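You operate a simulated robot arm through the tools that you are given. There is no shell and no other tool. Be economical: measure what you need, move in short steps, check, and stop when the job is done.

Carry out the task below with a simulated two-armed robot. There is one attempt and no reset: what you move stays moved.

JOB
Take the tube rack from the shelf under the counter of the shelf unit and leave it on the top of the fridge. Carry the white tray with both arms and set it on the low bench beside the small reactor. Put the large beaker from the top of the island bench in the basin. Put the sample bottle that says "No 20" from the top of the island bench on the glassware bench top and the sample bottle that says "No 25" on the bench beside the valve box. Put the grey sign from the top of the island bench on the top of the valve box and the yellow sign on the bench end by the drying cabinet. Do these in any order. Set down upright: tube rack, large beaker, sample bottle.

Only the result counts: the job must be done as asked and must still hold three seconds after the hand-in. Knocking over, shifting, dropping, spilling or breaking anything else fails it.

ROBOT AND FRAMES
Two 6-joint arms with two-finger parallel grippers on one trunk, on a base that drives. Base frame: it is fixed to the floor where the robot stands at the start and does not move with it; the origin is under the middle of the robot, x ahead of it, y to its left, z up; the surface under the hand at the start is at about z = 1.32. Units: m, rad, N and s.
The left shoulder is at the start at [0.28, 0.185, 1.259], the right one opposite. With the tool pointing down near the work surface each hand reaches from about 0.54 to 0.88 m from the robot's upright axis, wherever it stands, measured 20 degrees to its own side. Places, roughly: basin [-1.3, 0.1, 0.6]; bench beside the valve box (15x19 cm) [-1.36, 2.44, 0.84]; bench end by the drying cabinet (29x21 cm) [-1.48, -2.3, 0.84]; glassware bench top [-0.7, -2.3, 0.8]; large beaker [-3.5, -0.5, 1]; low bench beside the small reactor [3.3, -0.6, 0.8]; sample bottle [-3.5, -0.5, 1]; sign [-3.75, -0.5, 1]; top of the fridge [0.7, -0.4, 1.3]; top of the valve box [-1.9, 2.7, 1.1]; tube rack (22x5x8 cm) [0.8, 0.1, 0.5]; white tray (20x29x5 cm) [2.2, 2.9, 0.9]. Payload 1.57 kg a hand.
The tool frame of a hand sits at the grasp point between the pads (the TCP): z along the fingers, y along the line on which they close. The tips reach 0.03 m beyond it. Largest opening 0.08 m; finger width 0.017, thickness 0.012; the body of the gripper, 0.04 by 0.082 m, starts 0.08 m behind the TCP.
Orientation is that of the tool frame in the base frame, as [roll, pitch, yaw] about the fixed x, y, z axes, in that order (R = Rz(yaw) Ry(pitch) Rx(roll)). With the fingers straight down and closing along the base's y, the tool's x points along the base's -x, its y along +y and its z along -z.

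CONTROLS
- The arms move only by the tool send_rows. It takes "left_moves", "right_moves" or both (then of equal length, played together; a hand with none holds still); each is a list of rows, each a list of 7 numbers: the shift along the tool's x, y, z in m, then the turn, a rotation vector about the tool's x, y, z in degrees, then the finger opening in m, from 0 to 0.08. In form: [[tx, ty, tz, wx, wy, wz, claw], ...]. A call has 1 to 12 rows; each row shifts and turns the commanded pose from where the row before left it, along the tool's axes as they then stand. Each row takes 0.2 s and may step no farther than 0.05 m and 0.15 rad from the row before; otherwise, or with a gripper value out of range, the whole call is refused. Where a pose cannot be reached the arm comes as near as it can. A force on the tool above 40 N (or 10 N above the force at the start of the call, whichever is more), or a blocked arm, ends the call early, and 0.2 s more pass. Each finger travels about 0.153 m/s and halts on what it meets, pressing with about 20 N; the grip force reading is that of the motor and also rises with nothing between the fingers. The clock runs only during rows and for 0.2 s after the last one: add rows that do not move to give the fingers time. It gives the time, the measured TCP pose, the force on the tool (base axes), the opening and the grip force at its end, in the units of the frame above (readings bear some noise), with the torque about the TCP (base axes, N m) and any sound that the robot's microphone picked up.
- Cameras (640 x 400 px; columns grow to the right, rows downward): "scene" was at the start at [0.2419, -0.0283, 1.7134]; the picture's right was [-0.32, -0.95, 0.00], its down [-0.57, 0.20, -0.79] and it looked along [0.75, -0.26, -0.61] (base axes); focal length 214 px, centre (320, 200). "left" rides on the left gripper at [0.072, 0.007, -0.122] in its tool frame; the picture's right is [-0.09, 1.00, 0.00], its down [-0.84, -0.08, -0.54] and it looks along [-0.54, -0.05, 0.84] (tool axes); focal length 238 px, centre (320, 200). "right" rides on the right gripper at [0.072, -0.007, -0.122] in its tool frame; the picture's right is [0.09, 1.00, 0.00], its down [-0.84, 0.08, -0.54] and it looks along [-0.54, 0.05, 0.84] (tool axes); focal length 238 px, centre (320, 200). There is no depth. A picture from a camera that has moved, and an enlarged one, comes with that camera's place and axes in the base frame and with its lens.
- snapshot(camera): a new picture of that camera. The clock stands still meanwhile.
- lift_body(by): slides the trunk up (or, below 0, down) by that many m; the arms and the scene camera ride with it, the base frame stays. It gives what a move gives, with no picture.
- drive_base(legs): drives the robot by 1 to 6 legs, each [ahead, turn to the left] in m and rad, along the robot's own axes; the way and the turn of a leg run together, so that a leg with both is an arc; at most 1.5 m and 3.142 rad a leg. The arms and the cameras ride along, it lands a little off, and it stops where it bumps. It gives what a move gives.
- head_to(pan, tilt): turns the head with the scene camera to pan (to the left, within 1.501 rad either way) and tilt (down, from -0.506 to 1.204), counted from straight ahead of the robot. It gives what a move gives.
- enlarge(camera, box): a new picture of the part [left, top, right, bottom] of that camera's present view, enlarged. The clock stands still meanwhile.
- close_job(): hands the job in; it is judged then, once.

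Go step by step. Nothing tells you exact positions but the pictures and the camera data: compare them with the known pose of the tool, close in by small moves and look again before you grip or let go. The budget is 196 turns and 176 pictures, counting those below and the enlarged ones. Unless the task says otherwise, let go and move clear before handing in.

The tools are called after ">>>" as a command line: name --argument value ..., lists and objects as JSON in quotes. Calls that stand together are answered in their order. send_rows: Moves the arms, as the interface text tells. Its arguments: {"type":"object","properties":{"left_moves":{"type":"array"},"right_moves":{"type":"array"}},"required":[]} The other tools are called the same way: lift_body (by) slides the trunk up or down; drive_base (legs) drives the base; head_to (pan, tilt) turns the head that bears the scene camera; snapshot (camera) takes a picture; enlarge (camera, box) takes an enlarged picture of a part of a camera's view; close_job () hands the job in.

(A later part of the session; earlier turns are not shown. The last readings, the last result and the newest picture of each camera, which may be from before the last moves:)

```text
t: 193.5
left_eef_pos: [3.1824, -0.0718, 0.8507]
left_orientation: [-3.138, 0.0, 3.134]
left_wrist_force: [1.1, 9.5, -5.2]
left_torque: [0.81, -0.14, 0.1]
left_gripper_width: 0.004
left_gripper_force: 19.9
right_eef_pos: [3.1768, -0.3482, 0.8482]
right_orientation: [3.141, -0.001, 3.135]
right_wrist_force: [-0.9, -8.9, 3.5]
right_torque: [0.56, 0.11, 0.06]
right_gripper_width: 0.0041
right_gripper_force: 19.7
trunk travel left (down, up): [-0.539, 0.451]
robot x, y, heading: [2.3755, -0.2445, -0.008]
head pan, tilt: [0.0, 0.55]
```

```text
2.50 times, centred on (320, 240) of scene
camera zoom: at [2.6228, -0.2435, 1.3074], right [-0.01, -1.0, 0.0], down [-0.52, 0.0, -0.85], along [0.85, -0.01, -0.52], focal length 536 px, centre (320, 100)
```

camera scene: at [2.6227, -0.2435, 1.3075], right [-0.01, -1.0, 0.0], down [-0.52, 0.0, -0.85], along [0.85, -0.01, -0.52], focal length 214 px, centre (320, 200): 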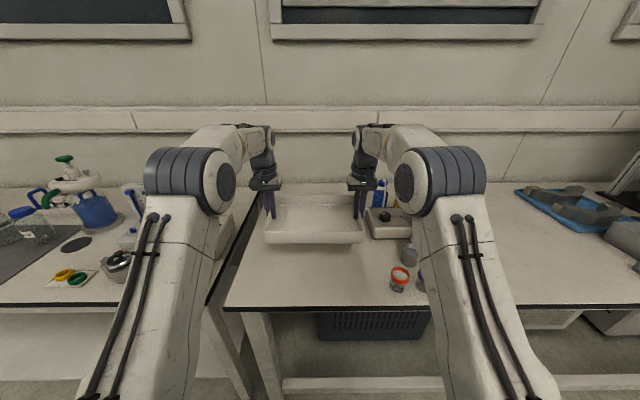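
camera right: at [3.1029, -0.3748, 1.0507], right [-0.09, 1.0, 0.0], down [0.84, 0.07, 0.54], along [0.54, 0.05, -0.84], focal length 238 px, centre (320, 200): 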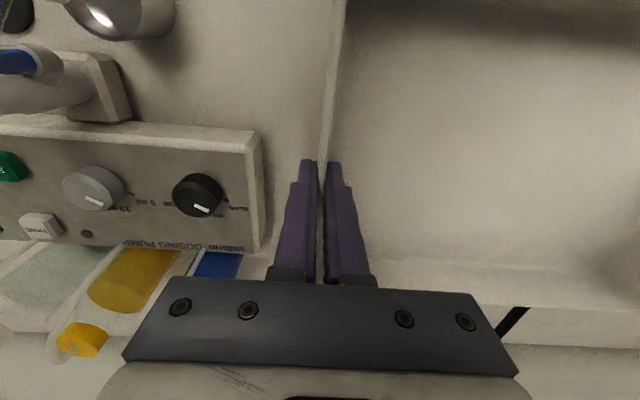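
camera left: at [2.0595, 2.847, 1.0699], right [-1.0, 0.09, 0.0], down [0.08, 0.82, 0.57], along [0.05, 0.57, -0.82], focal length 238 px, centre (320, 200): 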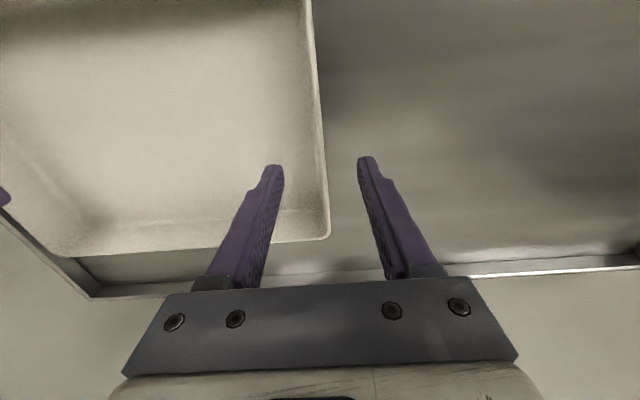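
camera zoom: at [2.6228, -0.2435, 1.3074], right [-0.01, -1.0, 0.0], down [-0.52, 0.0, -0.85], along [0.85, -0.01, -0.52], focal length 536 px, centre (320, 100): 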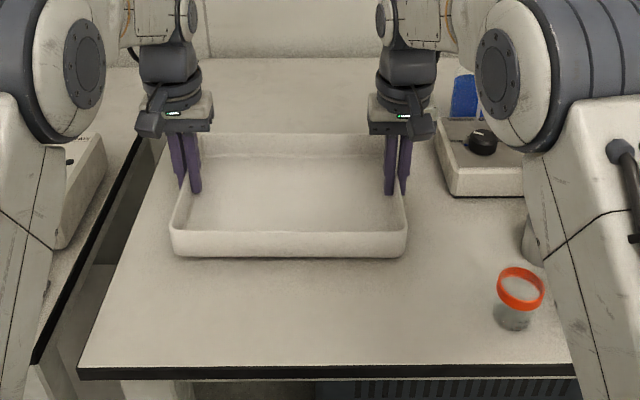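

>>> send_rows --left_moves '[[0, 0, 0.003, 0, 0, 0, 0], [0, 0, 0.003, 0, 0, 0, 0], [0, 0, 0, 0, 0, 0, 0]]' --right_moves '[[0, 0, 0.003, 0, 0, 0, 0], [0, 0, 0.003, 0, 0, 0, 0], [0, 0, 0, 0, 0, 0, 0]]'

>>> send_rows --left_moves '[[0, 0, 0.003, 0, 0, 0, 0], [0, 0, 0, 0, 0, 0, 0]]' --right_moves '[[0, 0, 0.003, 0, 0, 0, 0], [0, 0, 0, 0, 0, 0, 0]]'

```text
t: 194.3
left_eef_pos: [3.1821, -0.0711, 0.8458]
left_orientation: [-3.136, 0.001, 3.132]
left_wrist_force: [0.9, 4.0, -6.1]
left_torque: [0.78, -0.04, 0.07]
left_gripper_width: 0.004
left_gripper_force: 20.2
right_eef_pos: [3.1768, -0.348, 0.8431]
right_orientation: [3.141, -0.001, 3.135]
right_wrist_force: [-0.5, -4.5, 4.0]
right_torque: [0.63, 0.0, 0.01]
right_gripper_width: 0.0041
right_gripper_force: 20.0
trunk travel left (down, up): [-0.539, 0.451]
robot x, y, heading: [2.3736, -0.2438, -0.012]
head pan, tilt: [0.0, 0.55]
```

```text
t: 194.9
left_eef_pos: [3.1823, -0.073, 0.8401]
left_orientation: [-3.135, 0.001, 3.133]
left_wrist_force: [1.1, -0.1, -5.7]
left_torque: [0.68, -0.2, 0.07]
left_gripper_width: 0.004
left_gripper_force: 20.1
right_eef_pos: [3.177, -0.3497, 0.8405]
right_orientation: [-3.141, 0.0, 3.135]
right_wrist_force: [-0.3, 0.5, 4.5]
right_torque: [0.63, 0.23, 0.07]
right_gripper_width: 0.004
right_gripper_force: 20.2
trunk travel left (down, up): [-0.539, 0.451]
robot x, y, heading: [2.3734, -0.2443, -0.007]
head pan, tilt: [0.0, 0.55]
```

>>> send_rows --left_moves '[[0, 0, 0.003, 0, 0, 0, 0], [0, 0, 0, 0, 0, 0, 0]]' --right_moves '[[0, 0, 0.003, 0, 0, 0, 0], [0, 0, 0, 0, 0, 0, 0]]'

>>> send_rows --left_moves '[[0, 0, 0.003, 0, 0, 0, 0], [0, 0, 0, 0, 0, 0, 0]]' --right_moves '[[0, 0, 0.003, 0, 0, 0, 0], [0, 0, 0, 0, 0, 0, 0]]'

>>> enlarge --camera "scene" --box '[220, 160, 420, 320]'

```text
t: 195.5
left_eef_pos: [3.1808, -0.0708, 0.8396]
left_orientation: [-3.136, 0.0, 3.134]
left_wrist_force: [0.8, 0.4, -4.7]
left_torque: [0.45, 0.42, 0.15]
left_gripper_width: 0.0039
left_gripper_force: 20.1
right_eef_pos: [3.1765, -0.3482, 0.8382]
right_orientation: [3.141, 0.003, 3.134]
right_wrist_force: [-3.4, -1.8, 19.7]
right_torque: [0.36, 0.0, 0.23]
right_gripper_width: 0.0041
right_gripper_force: 20.3
trunk travel left (down, up): [-0.539, 0.451]
robot x, y, heading: [2.3756, -0.2417, -0.008]
head pan, tilt: [0.0, 0.55]
```

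```text
t: 196.1
left_eef_pos: [3.1827, -0.0719, 0.8393]
left_orientation: [-3.138, 0.005, 3.136]
left_wrist_force: [-3.2, 2.3, 16.9]
left_torque: [0.38, 0.37, 0.11]
left_gripper_width: 0.0039
left_gripper_force: 19.7
right_eef_pos: [3.1759, -0.3481, 0.8371]
right_orientation: [-3.141, 0.006, 3.134]
right_wrist_force: [6.0, -2.7, 17.1]
right_torque: [0.0, -0.12, 0.34]
right_gripper_width: 0.0044
right_gripper_force: 19.8
trunk travel left (down, up): [-0.539, 0.451]
robot x, y, heading: [2.3679, -0.2428, -0.006]
head pan, tilt: [0.0, 0.55]
```

```text
2.50 times, centred on (320, 240) of scene
camera zoom: at [2.6215, -0.2435, 1.308], right [-0.01, -1.0, 0.0], down [-0.52, 0.0, -0.85], along [0.85, -0.01, -0.52], focal length 536 px, centre (320, 100)
```

zoom: 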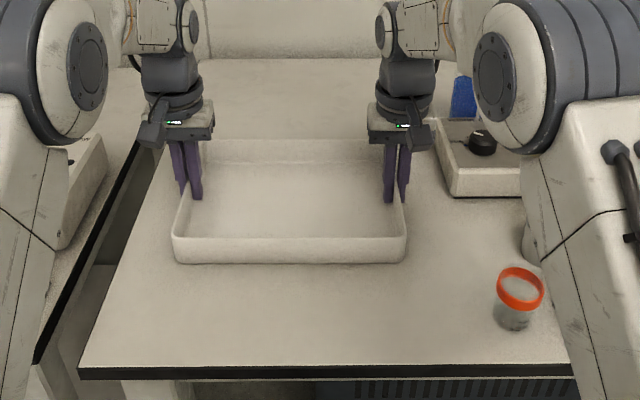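

The tray is seated. I ease up, open both grippers a little and lift straight up.

>>> send_rows --left_moves '[[0, 0, -0.003, 0, 0, 0, 0], [0, 0, 0, 0, 0, 0, 0.012], [0, 0, 0, 0, 0, 0, 0.02], [0, 0, 0, 0, 0, 0, 0.02], [0, 0, -0.02, 0, 0, 0, 0.02], [0, 0, -0.03, 0, 0, 0, 0.02], [0, 0, -0.04, 0, 0, 0, 0.02], [0, 0, -0.04, 0, 0, 0, 0.02]]' --right_moves '[[0, 0, -0.003, 0, 0, 0, 0], [0, 0, 0, 0, 0, 0, 0.012], [0, 0, 0, 0, 0, 0, 0.02], [0, 0, 0, 0, 0, 0, 0.02], [0, 0, -0.02, 0, 0, 0, 0.02], [0, 0, -0.03, 0, 0, 0, 0.02], [0, 0, -0.04, 0, 0, 0, 0.02], [0, 0, -0.04, 0, 0, 0, 0.02]]'

>>> lift_body --by 0.3

>>> snapshot --camera "scene"

```text
t: 197.9
left_eef_pos: [3.1834, -0.071, 0.9685]
left_orientation: [-3.139, 0.0, 3.133]
left_wrist_force: [0.8, 0.1, 0.1]
left_torque: [0.03, 0.04, 0.02]
left_gripper_width: 0.0199
left_gripper_force: 0.2
right_eef_pos: [3.1726, -0.3446, 0.9676]
right_orientation: [3.141, 0.001, 3.135]
right_wrist_force: [0.1, 0.1, 0.4]
right_torque: [0.01, -0.02, 0.02]
right_gripper_width: 0.02
right_gripper_force: 0.1
trunk travel left (down, up): [-0.539, 0.451]
robot x, y, heading: [2.3712, -0.2412, -0.01]
head pan, tilt: [0.0, 0.55]
```

```text
t: 200.9
left_eef_pos: [3.1848, -0.0706, 1.2695]
left_orientation: [-3.138, 0.002, 3.134]
left_wrist_force: [-0.4, -0.6, 0.3]
left_torque: [0.0, -0.01, -0.03]
left_gripper_width: 0.0202
left_gripper_force: 0.0
right_eef_pos: [3.1721, -0.3443, 1.2655]
right_orientation: [-3.141, 0.0, 3.134]
right_wrist_force: [0.4, 0.2, 0.4]
right_torque: [0.02, -0.05, -0.03]
right_gripper_width: 0.02
right_gripper_force: 0.1
trunk travel left (down, up): [-0.839, 0.151]
robot x, y, heading: [2.376, -0.2466, -0.011]
head pan, tilt: [0.0, 0.55]
```

```text
99 pictures are left
camera scene: at [2.6228, -0.2435, 1.6074], right [-0.01, -1.0, 0.0], down [-0.52, 0.0, -0.85], along [0.85, -0.01, -0.52], focal length 214 px, centre (320, 200)
```

scene: 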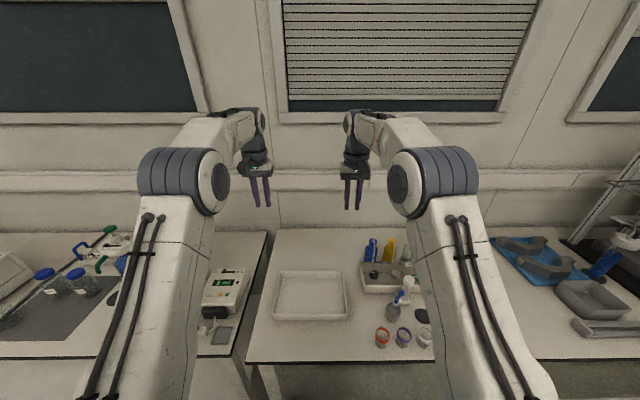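

The tray is set down cleanly. I check that this bench really is the one beside the small reactor by looking right.

>>> head_to --pan -0.6 --tilt 0.5

>>> snapshot --camera "scene"

```text
t: 201.9
left_eef_pos: [3.1856, -0.0713, 1.2692]
left_orientation: [-3.137, 0.002, 3.133]
left_wrist_force: [0.2, 0.6, 0.9]
left_torque: [0.0, -0.04, 0.0]
left_gripper_width: 0.0201
left_gripper_force: 0.0
right_eef_pos: [3.173, -0.3445, 1.2656]
right_orientation: [-3.141, 0.0, 3.135]
right_wrist_force: [-0.2, 0.3, 0.4]
right_torque: [-0.03, -0.02, 0.01]
right_gripper_width: 0.0199
right_gripper_force: 0.1
trunk travel left (down, up): [-0.839, 0.151]
robot x, y, heading: [2.3714, -0.2426, -0.005]
head pan, tilt: [-0.6, 0.499]
```

```text
98 pictures are left
camera scene: at [2.6077, -0.2947, 1.612], right [-0.57, -0.82, 0.0], down [-0.39, 0.27, -0.88], along [0.72, -0.5, -0.48], focal length 214 px, centre (320, 200)
```

scene: 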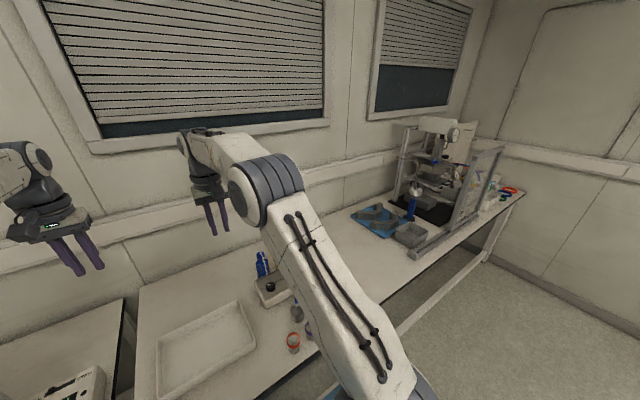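

One continuous bench with the reactor at its far end — good. Next the island. I retract the hands, back off, turn right and go south then west around the partition.

>>> send_rows --left_moves '[[0.04, 0, 0, 0, 0, 0, 0.06], [0.04, 0, 0, 0, 0, 0, 0.08], [0.04, 0, 0, 0, 0, 0, 0.08], [0.03, 0, 0, 0, 0, 0, 0.08]]' --right_moves '[[0.04, 0, 0, 0, 0, 0, 0.06], [0.04, 0, 0, 0, 0, 0, 0.08], [0.04, 0, 0, 0, 0, 0, 0.08], [0.03, 0, 0, 0, 0, 0, 0.08]]'

>>> drive_base --legs '[[-0.25, 0], [0, -1.571], [1.0, 0]]'

>>> head_to --pan -1.1 --tilt 0.4

>>> snapshot --camera "scene"

```text
t: 202.9
left_eef_pos: [3.0318, -0.0717, 1.2701]
left_orientation: [-3.138, 0.001, 3.134]
left_wrist_force: [1.1, 0.2, 0.5]
left_torque: [-0.01, -0.01, -0.02]
left_gripper_width: 0.0801
left_gripper_force: 0.0
right_eef_pos: [3.0228, -0.3444, 1.2675]
right_orientation: [3.142, 0.002, 3.135]
right_wrist_force: [0.4, -0.6, -1.0]
right_torque: [0.0, 0.03, 0.02]
right_gripper_width: 0.08
right_gripper_force: 0.0
trunk travel left (down, up): [-0.839, 0.151]
robot x, y, heading: [2.3687, -0.2389, -0.008]
head pan, tilt: [-0.6, 0.499]
```

```text
t: 213.2
left_eef_pos: [2.397, -1.8802, 1.2702]
left_orientation: [-3.139, 0.003, 1.628]
left_wrist_force: [-0.5, 0.3, -0.4]
left_torque: [0.02, 0.0, 0.01]
left_gripper_width: 0.08
left_gripper_force: 0.1
right_eef_pos: [2.1248, -1.8909, 1.2675]
right_orientation: [3.141, 0.001, 1.628]
right_wrist_force: [0.5, -0.8, -0.6]
right_torque: [0.03, 0.01, -0.02]
right_gripper_width: 0.08
right_gripper_force: 0.0
trunk travel left (down, up): [-0.839, 0.151]
robot x, y, heading: [2.1873, -1.2373, -1.52]
head pan, tilt: [-0.6, 0.499]
```

```text
t: 214.1
left_eef_pos: [2.3963, -1.8815, 1.27]
left_orientation: [-3.137, 0.001, 1.627]
left_wrist_force: [-0.3, 0.3, -0.1]
left_torque: [0.06, -0.02, -0.01]
left_gripper_width: 0.08
left_gripper_force: 0.1
right_eef_pos: [2.1244, -1.8909, 1.2665]
right_orientation: [3.141, -0.001, 1.627]
right_wrist_force: [0.4, 0.9, -0.8]
right_torque: [0.01, 0.04, 0.01]
right_gripper_width: 0.08
right_gripper_force: 0.0
trunk travel left (down, up): [-0.839, 0.151]
robot x, y, heading: [2.1847, -1.2322, -1.513]
head pan, tilt: [-1.1, 0.4]
```

```text
97 pictures are left
camera scene: at [2.1141, -1.4412, 1.6211], right [-0.5, 0.86, 0.0], down [0.34, 0.2, -0.92], along [-0.8, -0.47, -0.39], focal length 214 px, centre (320, 200)
```

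scene: 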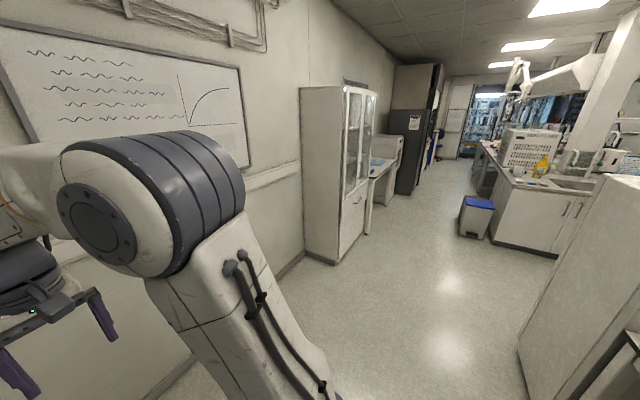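

The aisle to the west is open (y -1.1…-2.1). I turn right and drive about 3.4 m west.

>>> drive_base --legs '[[0, -1.545], [1.5, 0], [1.5, 0], [0.4, 0]]'

>>> head_to --pan 0 --tilt 0.3

>>> snapshot --camera "scene"

>>> head_to --pan 0.9 --tilt 0.5

>>> snapshot --camera "scene"

```text
t: 234.6
left_eef_pos: [-1.8712, -1.6427, 1.2703]
left_orientation: [-3.139, 0.002, 0.06]
left_wrist_force: [-0.3, 0.3, 0.2]
left_torque: [-0.02, 0.01, 0.02]
left_gripper_width: 0.08
left_gripper_force: 0.0
right_eef_pos: [-1.883, -1.3702, 1.268]
right_orientation: [3.141, -0.001, 0.062]
right_wrist_force: [1.2, 0.1, -0.7]
right_torque: [-0.02, -0.01, 0.02]
right_gripper_width: 0.0801
right_gripper_force: 0.1
trunk travel left (down, up): [-0.839, 0.151]
robot x, y, heading: [-1.2287, -1.4274, -3.073]
head pan, tilt: [-1.1, 0.4]
```

```text
t: 235.9
left_eef_pos: [-1.8717, -1.6434, 1.269]
left_orientation: [-3.137, 0.002, 0.059]
left_wrist_force: [-0.6, 0.6, 0.0]
left_torque: [0.0, -0.01, 0.0]
left_gripper_width: 0.08
left_gripper_force: 0.1
right_eef_pos: [-1.8837, -1.3694, 1.2674]
right_orientation: [-3.141, -0.001, 0.062]
right_wrist_force: [0.0, 0.1, 0.1]
right_torque: [-0.02, -0.03, -0.02]
right_gripper_width: 0.08
right_gripper_force: 0.1
trunk travel left (down, up): [-0.839, 0.151]
robot x, y, heading: [-1.2284, -1.428, -3.085]
head pan, tilt: [0.0, 0.3]
```

```text
96 pictures are left
camera scene: at [-1.4798, -1.4432, 1.6304], right [-0.06, 1.0, 0.0], down [0.3, 0.02, -0.96], along [-0.95, -0.06, -0.3], focal length 214 px, centre (320, 200)
```

scene: 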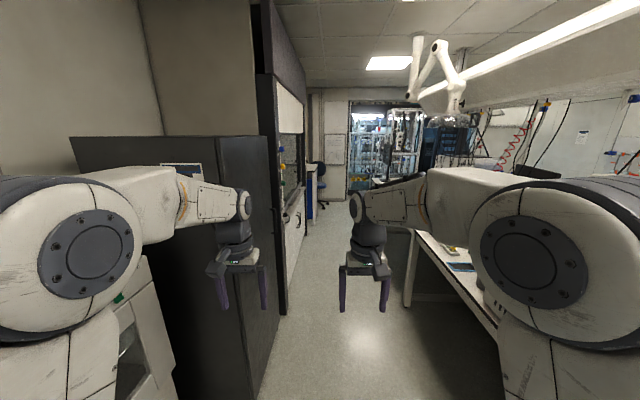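

```text
t: 237.1
left_eef_pos: [-1.8719, -1.6424, 1.2707]
left_orientation: [-3.14, 0.002, 0.058]
left_wrist_force: [-0.2, -0.8, -0.3]
left_torque: [-0.02, 0.03, 0.04]
left_gripper_width: 0.08
left_gripper_force: 0.0
right_eef_pos: [-1.8823, -1.3691, 1.2675]
right_orientation: [3.142, -0.001, 0.061]
right_wrist_force: [-0.4, -0.3, 0.3]
right_torque: [0.04, 0.01, 0.01]
right_gripper_width: 0.0801
right_gripper_force: 0.1
trunk travel left (down, up): [-0.839, 0.151]
robot x, y, heading: [-1.2285, -1.427, -3.08]
head pan, tilt: [0.901, 0.499]
```

```text
95 pictures are left
camera scene: at [-1.4387, -1.5121, 1.612], right [-0.82, 0.57, 0.0], down [0.27, 0.39, -0.88], along [-0.5, -0.72, -0.48], focal length 214 px, centre (320, 200)
```

scene: 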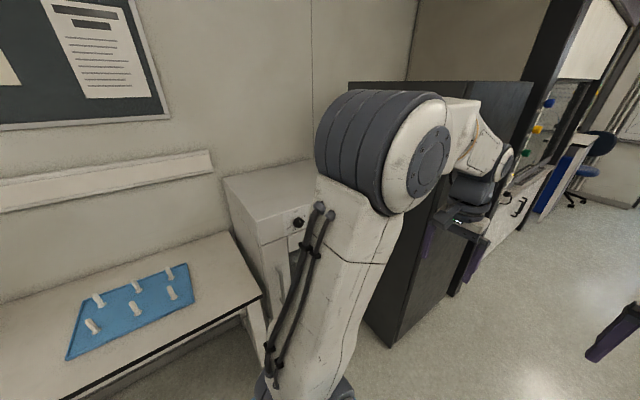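

Bench end by the drying cabinet and the mat are seen at left. I drive on 0.9 m west and look at the island on the right.

>>> drive_base --legs '[[0.9, -0.03]]'

>>> head_to --pan -0.6 --tilt 0.35

>>> snapshot --camera "scene"

```text
t: 242.0
left_eef_pos: [-2.8075, -1.6808, 1.2697]
left_orientation: [-3.138, 0.002, 0.045]
left_wrist_force: [0.6, 0.2, -0.7]
left_torque: [0.0, -0.01, -0.01]
left_gripper_width: 0.08
left_gripper_force: 0.0
right_eef_pos: [-2.8137, -1.4077, 1.2685]
right_orientation: [-3.141, 0.0, 0.044]
right_wrist_force: [0.1, 0.1, 0.1]
right_torque: [0.01, 0.0, 0.01]
right_gripper_width: 0.08
right_gripper_force: 0.1
trunk travel left (down, up): [-0.839, 0.151]
robot x, y, heading: [-2.1607, -1.4785, -3.1]
head pan, tilt: [0.901, 0.499]
```

```text
t: 243.6
left_eef_pos: [-2.8077, -1.678, 1.2698]
left_orientation: [-3.14, 0.001, 0.043]
left_wrist_force: [0.0, -0.5, 0.2]
left_torque: [0.01, 0.03, 0.01]
left_gripper_width: 0.0799
left_gripper_force: 0.1
right_eef_pos: [-2.8134, -1.4073, 1.2685]
right_orientation: [3.141, -0.001, 0.046]
right_wrist_force: [0.3, -0.7, 0.0]
right_torque: [-0.04, 0.02, -0.03]
right_gripper_width: 0.0801
right_gripper_force: 0.0
trunk travel left (down, up): [-0.839, 0.151]
robot x, y, heading: [-2.158, -1.4743, -3.093]
head pan, tilt: [-0.6, 0.351]
```

```text
94 pictures are left
camera scene: at [-2.3976, -1.4347, 1.6257], right [0.53, 0.85, 0.0], down [0.29, -0.18, -0.94], along [-0.8, 0.5, -0.34], focal length 214 px, centre (320, 200)
```

scene: 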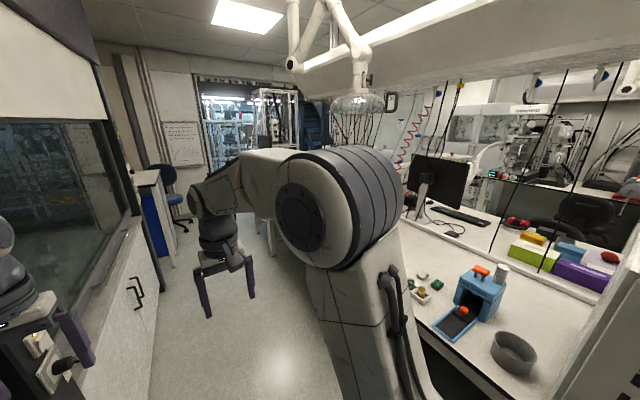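

The island's near end is hidden by my elbow. I drive 0.8 m further, then look right at the island top.

>>> drive_base --legs '[[0.8, -0.1]]'

>>> head_to --pan -0.95 --tilt 0.4

>>> snapshot --camera "scene"

```text
t: 247.8
left_eef_pos: [-3.618, -1.5901, 1.2685]
left_orientation: [-3.14, 0.002, -0.075]
left_wrist_force: [-0.3, -0.3, -0.7]
left_torque: [0.02, 0.03, -0.01]
left_gripper_width: 0.0802
left_gripper_force: 0.1
right_eef_pos: [-3.5921, -1.3179, 1.269]
right_orientation: [-3.141, -0.001, -0.073]
right_wrist_force: [-0.4, -0.9, -0.5]
right_torque: [-0.01, 0.0, -0.01]
right_gripper_width: 0.0801
right_gripper_force: 0.0
trunk travel left (down, up): [-0.839, 0.151]
robot x, y, heading: [-2.9478, -1.4666, 3.069]
head pan, tilt: [-0.6, 0.351]
```

```text
t: 248.7
left_eef_pos: [-3.6172, -1.5907, 1.2699]
left_orientation: [-3.138, 0.002, -0.074]
left_wrist_force: [-0.2, -1.0, 0.3]
left_torque: [0.01, -0.02, -0.02]
left_gripper_width: 0.0801
left_gripper_force: 0.0
right_eef_pos: [-3.5925, -1.3193, 1.2679]
right_orientation: [-3.141, 0.0, -0.071]
right_wrist_force: [-0.2, 0.7, 1.0]
right_torque: [-0.03, 0.03, 0.0]
right_gripper_width: 0.0799
right_gripper_force: 0.0
trunk travel left (down, up): [-0.839, 0.151]
robot x, y, heading: [-2.9523, -1.4646, 3.069]
head pan, tilt: [-0.949, 0.4]
```

```text
93 pictures are left
camera scene: at [-3.1572, -1.374, 1.6212], right [0.85, 0.52, 0.0], down [0.2, -0.33, -0.92], along [-0.48, 0.79, -0.39], focal length 214 px, centre (320, 200)
```

scene: 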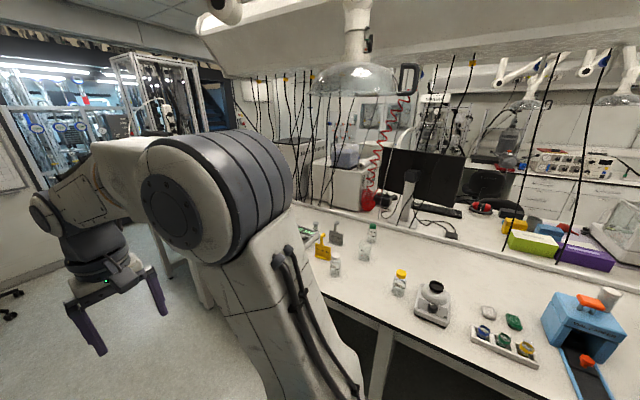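

>>> enlarge --camera "scene" --box '[280, 190, 460, 330]'

```text
2.86 times, centred on (370, 260) of scene
camera zoom: at [-3.1572, -1.374, 1.6212], right [0.85, 0.52, 0.0], down [0.2, -0.33, -0.92], along [-0.48, 0.79, -0.39], focal length 613 px, centre (177, 29)
```

zoom: 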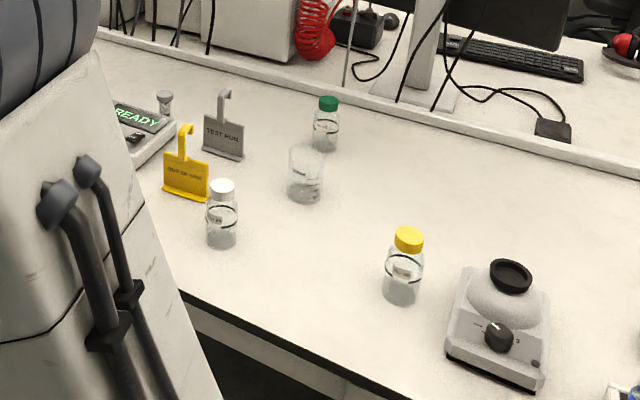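

I see both hook signs (yellow "out of use", grey "test run"), the beaker and three bottles near (-3.2…-3.6, -0.3…-0.65). I drive 0.48 m on and turn right to face them.

>>> drive_base --legs '[[0.5, 0], [0, -1.5]]'

>>> head_to --pan 0 --tilt 0.5

>>> snapshot --camera "scene"

```text
t: 255.3
left_eef_pos: [-3.6133, -0.764, 1.2698]
left_orientation: [-3.139, 0.003, -1.597]
left_wrist_force: [-1.0, 0.7, 0.1]
left_torque: [0.03, 0.01, 0.03]
left_gripper_width: 0.08
left_gripper_force: 0.2
right_eef_pos: [-3.341, -0.7759, 1.268]
right_orientation: [-3.141, 0.0, -1.598]
right_wrist_force: [-0.5, -0.2, 0.8]
right_torque: [0.02, 0.01, -0.02]
right_gripper_width: 0.0798
right_gripper_force: 0.0
trunk travel left (down, up): [-0.839, 0.151]
robot x, y, heading: [-3.4522, -1.4239, 1.541]
head pan, tilt: [-0.949, 0.4]
```

```text
t: 256.6
left_eef_pos: [-3.6129, -0.7648, 1.2699]
left_orientation: [-3.137, 0.002, -1.597]
left_wrist_force: [-0.9, 0.1, -0.2]
left_torque: [-0.02, 0.01, -0.02]
left_gripper_width: 0.0798
left_gripper_force: 0.1
right_eef_pos: [-3.3413, -0.7755, 1.2686]
right_orientation: [3.141, -0.001, -1.597]
right_wrist_force: [-0.1, -0.6, -0.6]
right_torque: [0.0, 0.02, 0.02]
right_gripper_width: 0.0798
right_gripper_force: 0.1
trunk travel left (down, up): [-0.839, 0.151]
robot x, y, heading: [-3.4553, -1.429, 1.542]
head pan, tilt: [0.0, 0.499]
```

```text
91 pictures are left
camera scene: at [-3.4486, -1.1749, 1.612], right [1.0, -0.03, 0.0], down [-0.01, -0.48, -0.88], along [0.02, 0.88, -0.48], focal length 214 px, centre (320, 200)
```

scene: 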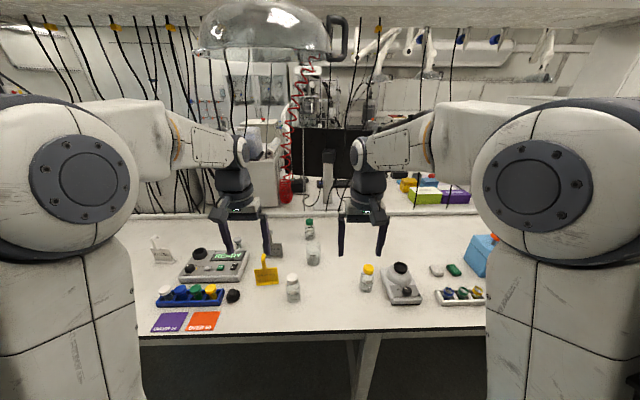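

>>> enlarge --camera "scene" --box '[240, 210, 400, 310]'

>>> enlarge --camera "scene" --box '[275, 210, 335, 305]'

>>> enlarge --camera "scene" --box '[345, 260, 390, 295]'

```text
4.00 times, centred on (320, 260) of scene
camera zoom: at [-3.4486, -1.1749, 1.612], right [1.0, -0.03, 0.0], down [-0.01, -0.48, -0.88], along [0.02, 0.88, -0.48], focal length 858 px, centre (320, -40)
```

zoom: 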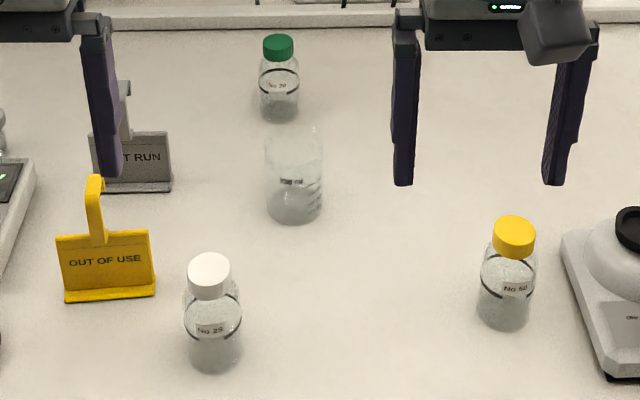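

```text
4.21 times, centred on (305, 258) of scene
camera zoom: at [-3.4486, -1.1749, 1.612], right [1.0, -0.03, 0.0], down [-0.01, -0.48, -0.88], along [0.02, 0.88, -0.48], focal length 903 px, centre (383, -42)
```

zoom: 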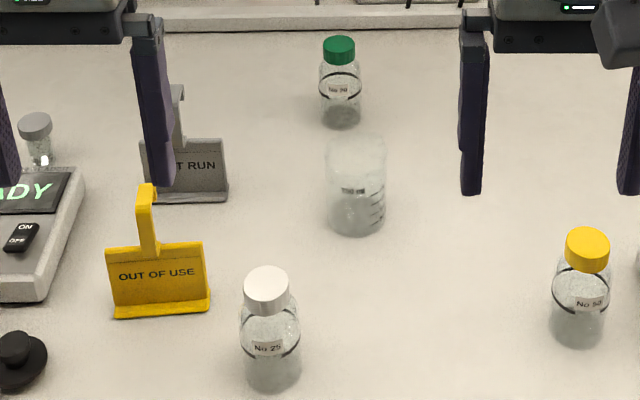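

```text
11.43 times, centred on (368, 278) of scene
camera zoom: at [-3.4486, -1.1749, 1.612], right [1.0, -0.03, 0.0], down [-0.01, -0.48, -0.88], along [0.02, 0.88, -0.48], focal length 2451 px, centre (-223, -686)
```

zoom: 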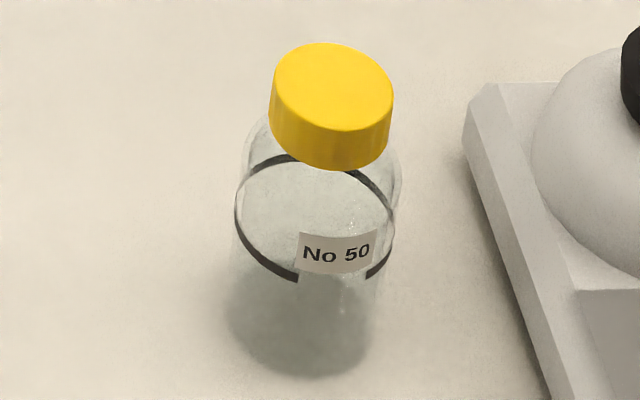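

>>> enlarge --camera "scene" --box '[296, 212, 322, 246]'

>>> enlarge --camera "scene" --box '[275, 270, 311, 306]'

```text
11.76 times, centred on (309, 229) of scene
camera zoom: at [-3.4486, -1.1749, 1.612], right [1.0, -0.03, 0.0], down [-0.01, -0.48, -0.88], along [0.02, 0.88, -0.48], focal length 2523 px, centre (449, -141)
```

zoom: 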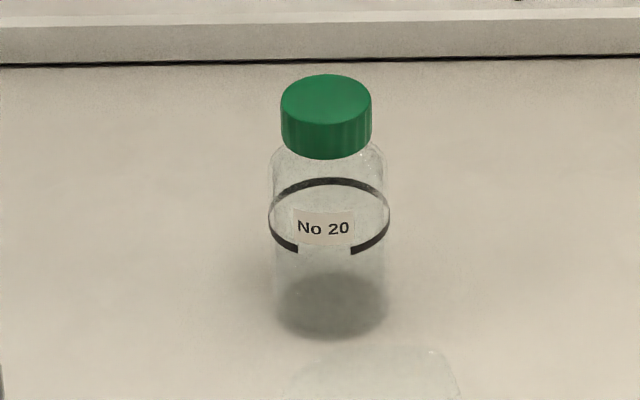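

```text
11.11 times, centred on (293, 288) of scene
camera zoom: at [-3.4486, -1.1749, 1.612], right [1.0, -0.03, 0.0], down [-0.01, -0.48, -0.88], along [0.02, 0.88, -0.48], focal length 2383 px, centre (620, -778)
```

zoom: 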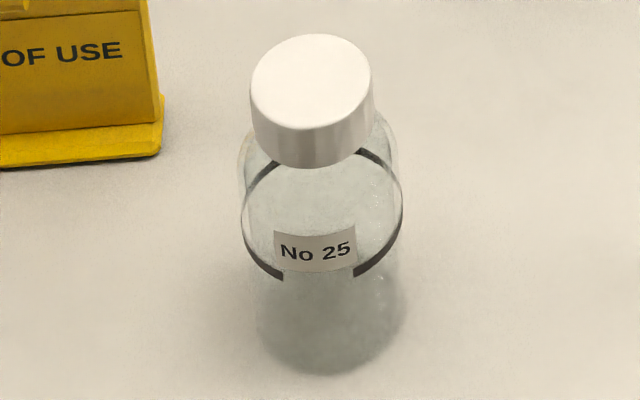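

No 25 has the white cap, No 20 the green cap (farther back). Surface z≈0.82; approx: white (-3.55,-0.585), yellow sign (-3.67,-0.51), grey sign (-3.68,-0.33), beaker (-3.46,-0.38), green (-3.49,-0.18). First trip: beaker and yellow sign. I move closer.

>>> drive_base --legs '[[0, 0.42], [0.22, 0], [0, -0.39]]'

>>> snapshot --camera "scene"

>>> snapshot --camera "left"

>>> snapshot --camera "right"

```text
t: 260.7
left_eef_pos: [-3.7109, -0.5652, 1.2709]
left_orientation: [-3.137, 0.003, -1.576]
left_wrist_force: [-0.2, 0.4, -1.0]
left_torque: [0.02, 0.0, 0.01]
left_gripper_width: 0.0803
left_gripper_force: 0.0
right_eef_pos: [-3.4377, -0.5728, 1.2672]
right_orientation: [3.141, 0.0, -1.578]
right_wrist_force: [0.0, 0.1, -0.2]
right_torque: [-0.01, -0.02, -0.01]
right_gripper_width: 0.08
right_gripper_force: 0.0
trunk travel left (down, up): [-0.839, 0.151]
robot x, y, heading: [-3.5396, -1.2233, 1.557]
head pan, tilt: [0.0, 0.499]
```

```text
85 pictures are left
camera scene: at [-3.5382, -0.9734, 1.612], right [1.0, -0.01, 0.0], down [0.0, -0.48, -0.88], along [0.01, 0.88, -0.48], focal length 214 px, centre (320, 200)
```

scene: 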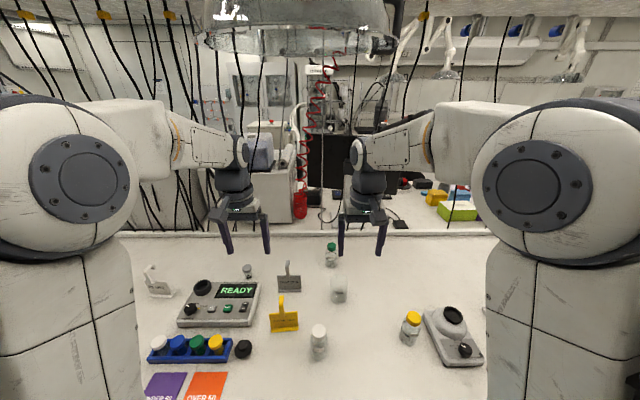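

```text
84 pictures are left
camera left: at [-3.7177, -0.6377, 1.3926], right [-0.99, 0.1, 0.0], down [0.08, 0.84, 0.54], along [0.06, 0.54, -0.84], focal length 238 px, centre (320, 200)
```

left: 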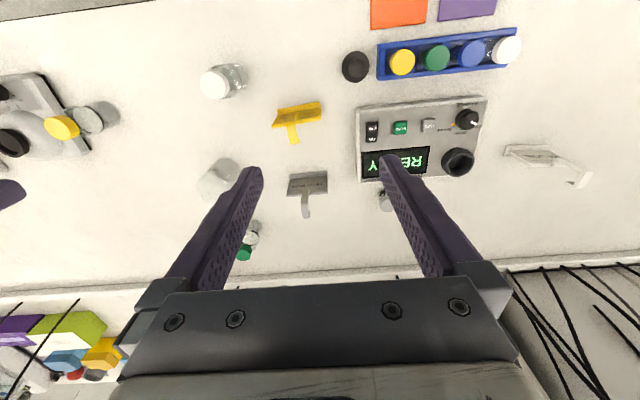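

```text
83 pictures are left
camera right: at [-3.4323, -0.6455, 1.3895], right [-1.0, -0.09, 0.0], down [-0.07, 0.84, 0.54], along [-0.05, 0.54, -0.84], focal length 238 px, centre (320, 200)
```

right: 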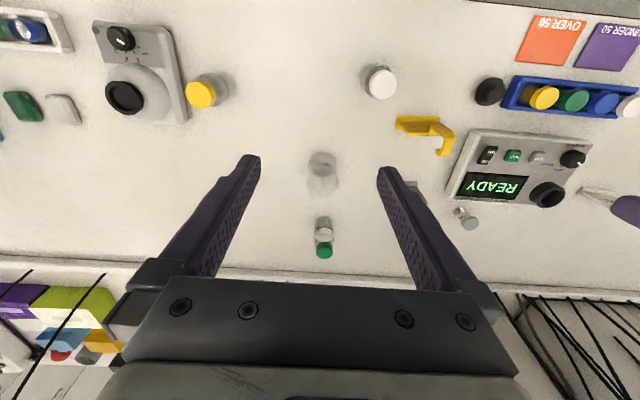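

Beaker at about (-3.46,-0.39), rim z≈0.94; yellow sign stem at about (-3.65,-0.50), turned ~13°. I bring the left hand above the sign and the right hand above the beaker's right wall.

>>> send_rows --left_moves '[[-0.0075, -0.0076, 0.033, 0, 0, 0, 0.06], [-0.0075, -0.0076, 0.033, 0, 0, 0, 0.06], [-0.0075, -0.0076, 0.033, 0, 0, 0, 0.06], [-0.0075, -0.0076, 0.033, 0, 0, 0, 0.06], [-0.0075, -0.0076, 0.033, 0, 0, 0, 0.06], [-0.0075, -0.0076, 0.033, 0, 0, 0, 0.06], [-0.0075, -0.0076, 0.033, 0, 0, 0, 0.06], [-0.0075, -0.0076, 0.033, 0, 0, 0, 0.06], [0, 0, 0, 0, 0, -6.5, 0.06], [0, 0, 0, 0, 0, -6.5, 0.06], [0, 0, 0, 0, 0, 0, 0.06]]' --right_moves '[[-0.0229, -0.0016, 0.031, 0, 0, 0, 0.05], [-0.0229, -0.0016, 0.031, 0, 0, 0, 0.05], [-0.0229, -0.0016, 0.031, 0, 0, 0, 0.05], [-0.0229, -0.0016, 0.031, 0, 0, 0, 0.05], [-0.0229, -0.0016, 0.031, 0, 0, 0, 0.05], [-0.0229, -0.0016, 0.031, 0, 0, 0, 0.05], [-0.0229, -0.0016, 0.031, 0, 0, 0, 0.05], [-0.0229, -0.0016, 0.031, 0, 0, 0, 0.05], [0, 0, 0, 0, 0, 0, 0.05], [0, 0, 0, 0, 0, 0, 0.05], [0, 0, 0, 0, 0, 0, 0.05]]'

>>> snapshot --camera "left"

>>> snapshot --camera "right"

```text
t: 263.1
left_eef_pos: [-3.6474, -0.505, 1.0066]
left_orientation: [-3.139, 0.001, -1.348]
left_wrist_force: [-0.2, 0.0, -1.1]
left_torque: [-0.03, 0.0, 0.0]
left_gripper_width: 0.0602
left_gripper_force: 0.0
right_eef_pos: [-3.4245, -0.3866, 1.0203]
right_orientation: [3.142, 0.001, -1.578]
right_wrist_force: [0.4, 0.2, -0.4]
right_torque: [0.01, -0.05, 0.02]
right_gripper_width: 0.0498
right_gripper_force: 0.1
trunk travel left (down, up): [-0.839, 0.151]
robot x, y, heading: [-3.542, -1.2264, 1.562]
head pan, tilt: [0.0, 0.499]
```

```text
82 pictures are left
camera left: at [-3.6383, -0.5769, 1.1297], right [-0.99, -0.13, 0.0], down [-0.11, 0.83, 0.54], along [-0.07, 0.54, -0.84], focal length 238 px, centre (320, 200)
```

left: 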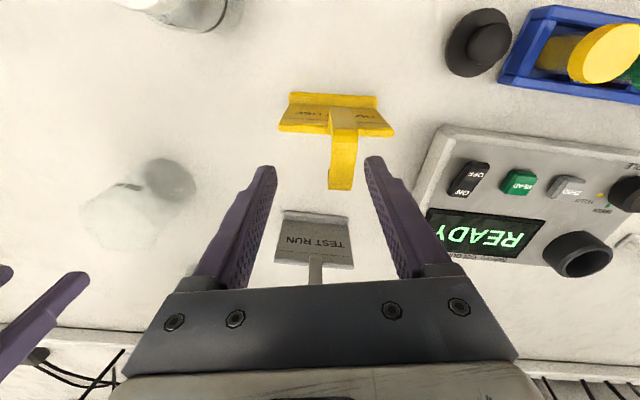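

```text
81 pictures are left
camera right: at [-3.4195, -0.4584, 1.1427], right [-1.0, -0.09, 0.0], down [-0.07, 0.84, 0.54], along [-0.05, 0.54, -0.84], focal length 238 px, centre (320, 200)
```

right: 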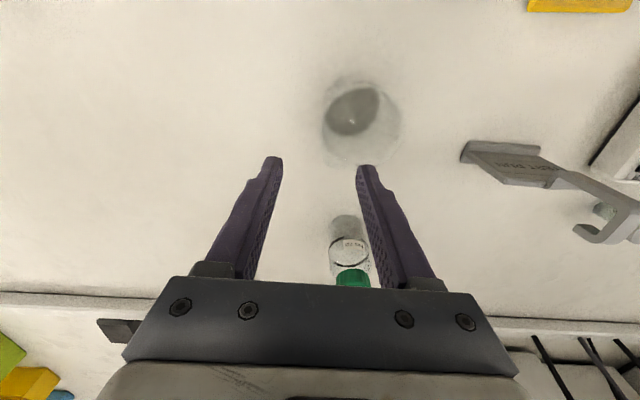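

The sign's stem is 16 mm to the side and 12 mm nearer; the beaker centre is (-3.46,-0.407). I correct both and lower.

>>> send_rows --left_moves '[[0.012, 0.016, 0, 0, 0, 0, 0.06], [0, 0, 0.022, 0, 0, 0, 0.06], [0, 0, 0.022, 0, 0, 0, 0.06], [0, 0, 0.022, 0, 0, 0, 0.06], [0, 0, 0, 0, 0, 0, 0.06]]' --right_moves '[[0.02, 0, 0, 0, 0, 0, 0.05], [0, 0, 0.018, 0, 0, 0, 0.05], [0, 0, 0.018, 0, 0, 0, 0.05], [0, 0, 0.018, 0, 0, 0, 0.05], [0, 0, 0, 0, 0, 0, 0.05]]'

>>> snapshot --camera "left"

>>> snapshot --camera "right"

```text
t: 264.0
left_eef_pos: [-3.6607, -0.5187, 0.9655]
left_orientation: [-3.136, 0.004, -1.353]
left_wrist_force: [-1.2, -1.9, 10.7]
left_torque: [-0.15, 0.35, 0.04]
left_gripper_width: 0.0604
left_gripper_force: 0.0
right_eef_pos: [-3.4248, -0.4102, 0.9827]
right_orientation: [-3.14, 0.0, -1.575]
right_wrist_force: [-0.6, -0.5, 0.3]
right_torque: [0.03, 0.01, 0.01]
right_gripper_width: 0.0499
right_gripper_force: 0.1
trunk travel left (down, up): [-0.839, 0.151]
robot x, y, heading: [-3.543, -1.223, 1.565]
head pan, tilt: [0.0, 0.499]
stopped in row 4 (left hand): the force on the tool passed its limit at 58 N (the readings are from after the stop); the commanded pose is now the measured one
```

```text
80 pictures are left
camera left: at [-3.6506, -0.5909, 1.0878], right [-0.99, -0.13, 0.0], down [-0.11, 0.83, 0.55], along [-0.07, 0.54, -0.84], focal length 238 px, centre (320, 200)
```

left: 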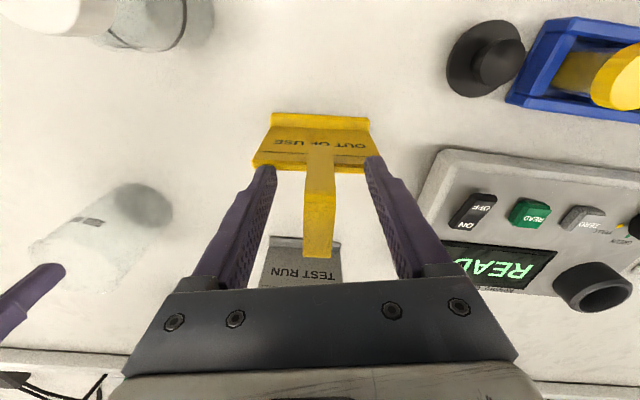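

```text
79 pictures are left
camera right: at [-3.419, -0.4837, 1.1043], right [-1.0, -0.09, 0.0], down [-0.07, 0.84, 0.54], along [-0.05, 0.54, -0.84], focal length 238 px, centre (320, 200)
```

right: 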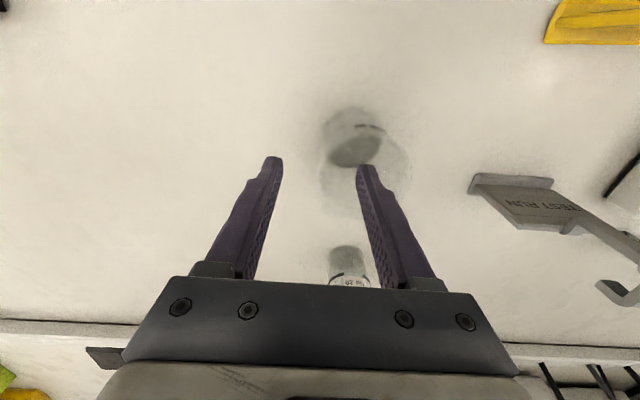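

The left fingertips met the sign plate's top edge; the stem is centred between them, so I raise 4 mm and close there. The right hand continues down over the beaker wall.

>>> send_rows --left_moves '[[0, 0, -0.004, 0, 0, 0, 0.06], [0, 0, 0, 0, 0, 0, 0.04], [0, 0, 0, 0, 0, 0, 0.01], [0, 0, 0, 0, 0, 0, 0.0], [0, 0, 0, 0, 0, 0, 0.0]]' --right_moves '[[0, 0, 0.015, 0, 0, 0, 0.05], [0, 0, 0.015, 0, 0, 0, 0.05], [0, 0, 0.015, 0, 0, 0, 0.05], [0, 0, 0, 0, 0, 0, 0.05], [0, 0, 0, 0, 0, 0, 0.05]]'

>>> snapshot --camera "right"

>>> snapshot --camera "scene"

```text
t: 265.2
left_eef_pos: [-3.6599, -0.5182, 0.9675]
left_orientation: [-3.137, 0.003, -1.351]
left_wrist_force: [0.8, -0.6, -0.6]
left_torque: [-0.02, 0.01, 0.03]
left_gripper_width: 0.0132
left_gripper_force: 19.7
right_eef_pos: [-3.4223, -0.4106, 0.9384]
right_orientation: [-3.139, -0.002, -1.577]
right_wrist_force: [0.7, 0.2, -0.7]
right_torque: [0.01, -0.05, 0.02]
right_gripper_width: 0.0502
right_gripper_force: 0.0
trunk travel left (down, up): [-0.839, 0.151]
robot x, y, heading: [-3.5386, -1.2246, 1.562]
head pan, tilt: [0.0, 0.499]
```

```text
78 pictures are left
camera right: at [-3.4181, -0.4841, 1.0597], right [-1.0, -0.09, 0.0], down [-0.07, 0.84, 0.54], along [-0.05, 0.54, -0.84], focal length 238 px, centre (320, 200)
```

right: 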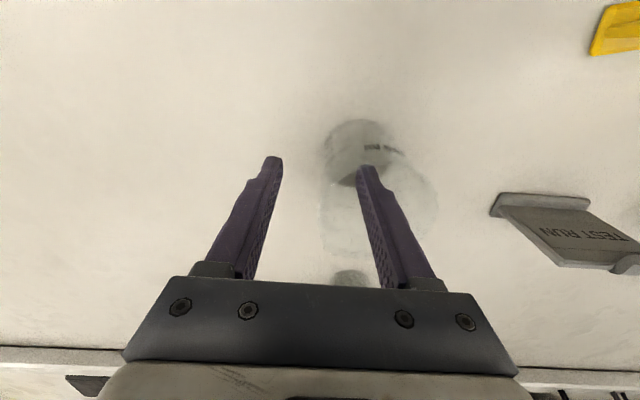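

```text
77 pictures are left
camera scene: at [-3.5382, -0.9733, 1.612], right [1.0, -0.01, 0.0], down [0.0, -0.48, -0.88], along [0.01, 0.88, -0.48], focal length 214 px, centre (320, 200)
```

scene: 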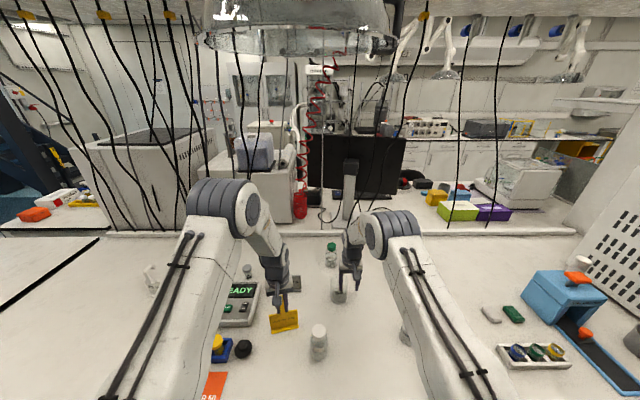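

>>> enlarge --camera "scene" --box '[250, 210, 410, 350]'

```text
2.86 times, centred on (330, 280) of scene
camera zoom: at [-3.5382, -0.9733, 1.612], right [1.0, -0.01, 0.0], down [0.0, -0.48, -0.88], along [0.01, 0.88, -0.48], focal length 613 px, centre (291, -29)
```

zoom: 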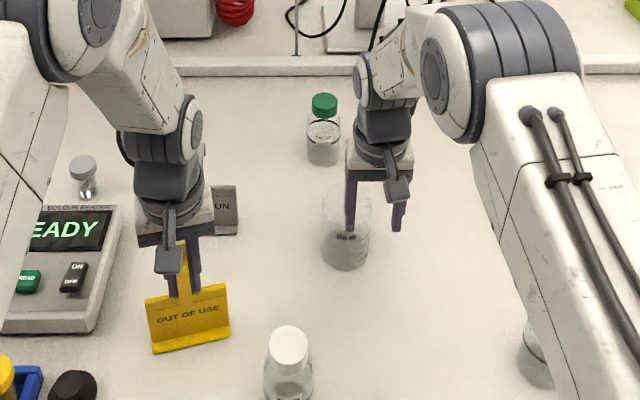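

The inner finger is inside the beaker and the wall between the fingers. I close the right gripper.

>>> send_rows --right_moves '[[0, 0, 0, 0, 0, 0, 0.03], [0, 0, 0, 0, 0, 0, 0.01], [0, 0, 0, 0, 0, 0, 0.0], [0, 0, 0, 0, 0, 0, 0.0], [0, 0, 0, 0, 0, 0, 0.0]]' --left_moves '[[0, 0, 0, 0, 0, 0, 0.0], [0, 0, 0, 0, 0, 0, 0.0], [0, 0, 0, 0, 0, 0, 0.0], [0, 0, 0, 0, 0, 0, 0.0], [0, 0, 0, 0, 0, 0, 0.0]]'

>>> send_rows --right_moves '[[0, 0, -0.02, 0, 0, 0, 0.0], [0, 0, -0.03, 0, 0, 0, 0.0], [0, 0, -0.03, 0, 0, 0, 0.0], [0, 0, 0, 0, 0, 0, 0.0]]' --left_moves '[[0, 0, -0.02, 0, 0, 0, 0.0], [0, 0, -0.03, 0, 0, 0, 0.0], [0, 0, -0.03, 0, 0, 0, 0.0], [0, 0, 0, 0, 0, 0, 0.0]]'

>>> snapshot --camera "scene"

```text
t: 266.4
left_eef_pos: [-3.6593, -0.5187, 0.9676]
left_orientation: [-3.135, 0.005, -1.35]
left_wrist_force: [0.5, -0.7, -0.1]
left_torque: [0.0, -0.01, 0.0]
left_gripper_width: 0.0137
left_gripper_force: 19.7
right_eef_pos: [-3.4248, -0.4124, 0.9384]
right_orientation: [-3.14, -0.002, -1.576]
right_wrist_force: [-0.8, -0.3, 0.9]
right_torque: [-0.11, 0.09, 0.02]
right_gripper_width: 0.0027
right_gripper_force: 19.5
trunk travel left (down, up): [-0.839, 0.151]
robot x, y, heading: [-3.5416, -1.2267, 1.562]
head pan, tilt: [0.0, 0.499]
```

```text
t: 267.4
left_eef_pos: [-3.6621, -0.5183, 1.0466]
left_orientation: [-3.136, 0.002, -1.352]
left_wrist_force: [-0.3, -0.5, 0.0]
left_torque: [0.0, 0.03, 0.01]
left_gripper_width: 0.0133
left_gripper_force: 19.8
right_eef_pos: [-3.4231, -0.4125, 1.0186]
right_orientation: [-3.139, -0.003, -1.578]
right_wrist_force: [0.4, 0.4, -0.6]
right_torque: [0.02, -0.05, 0.02]
right_gripper_width: 0.0023
right_gripper_force: 20.3
trunk travel left (down, up): [-0.839, 0.151]
robot x, y, heading: [-3.5388, -1.2235, 1.56]
head pan, tilt: [0.0, 0.499]
```

```text
75 pictures are left
camera scene: at [-3.5382, -0.9736, 1.612], right [1.0, -0.01, 0.0], down [0.0, -0.48, -0.88], along [0.01, 0.88, -0.48], focal length 214 px, centre (320, 200)
```

scene: 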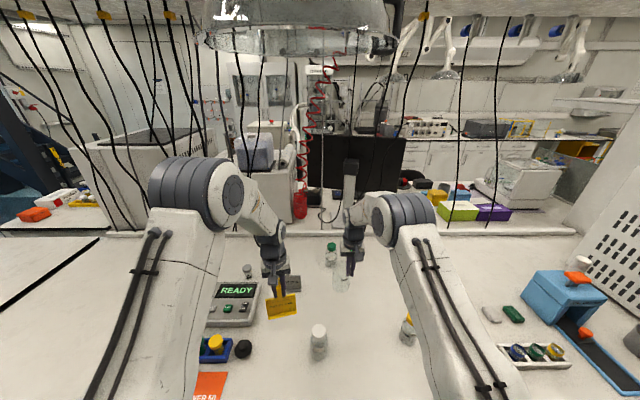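

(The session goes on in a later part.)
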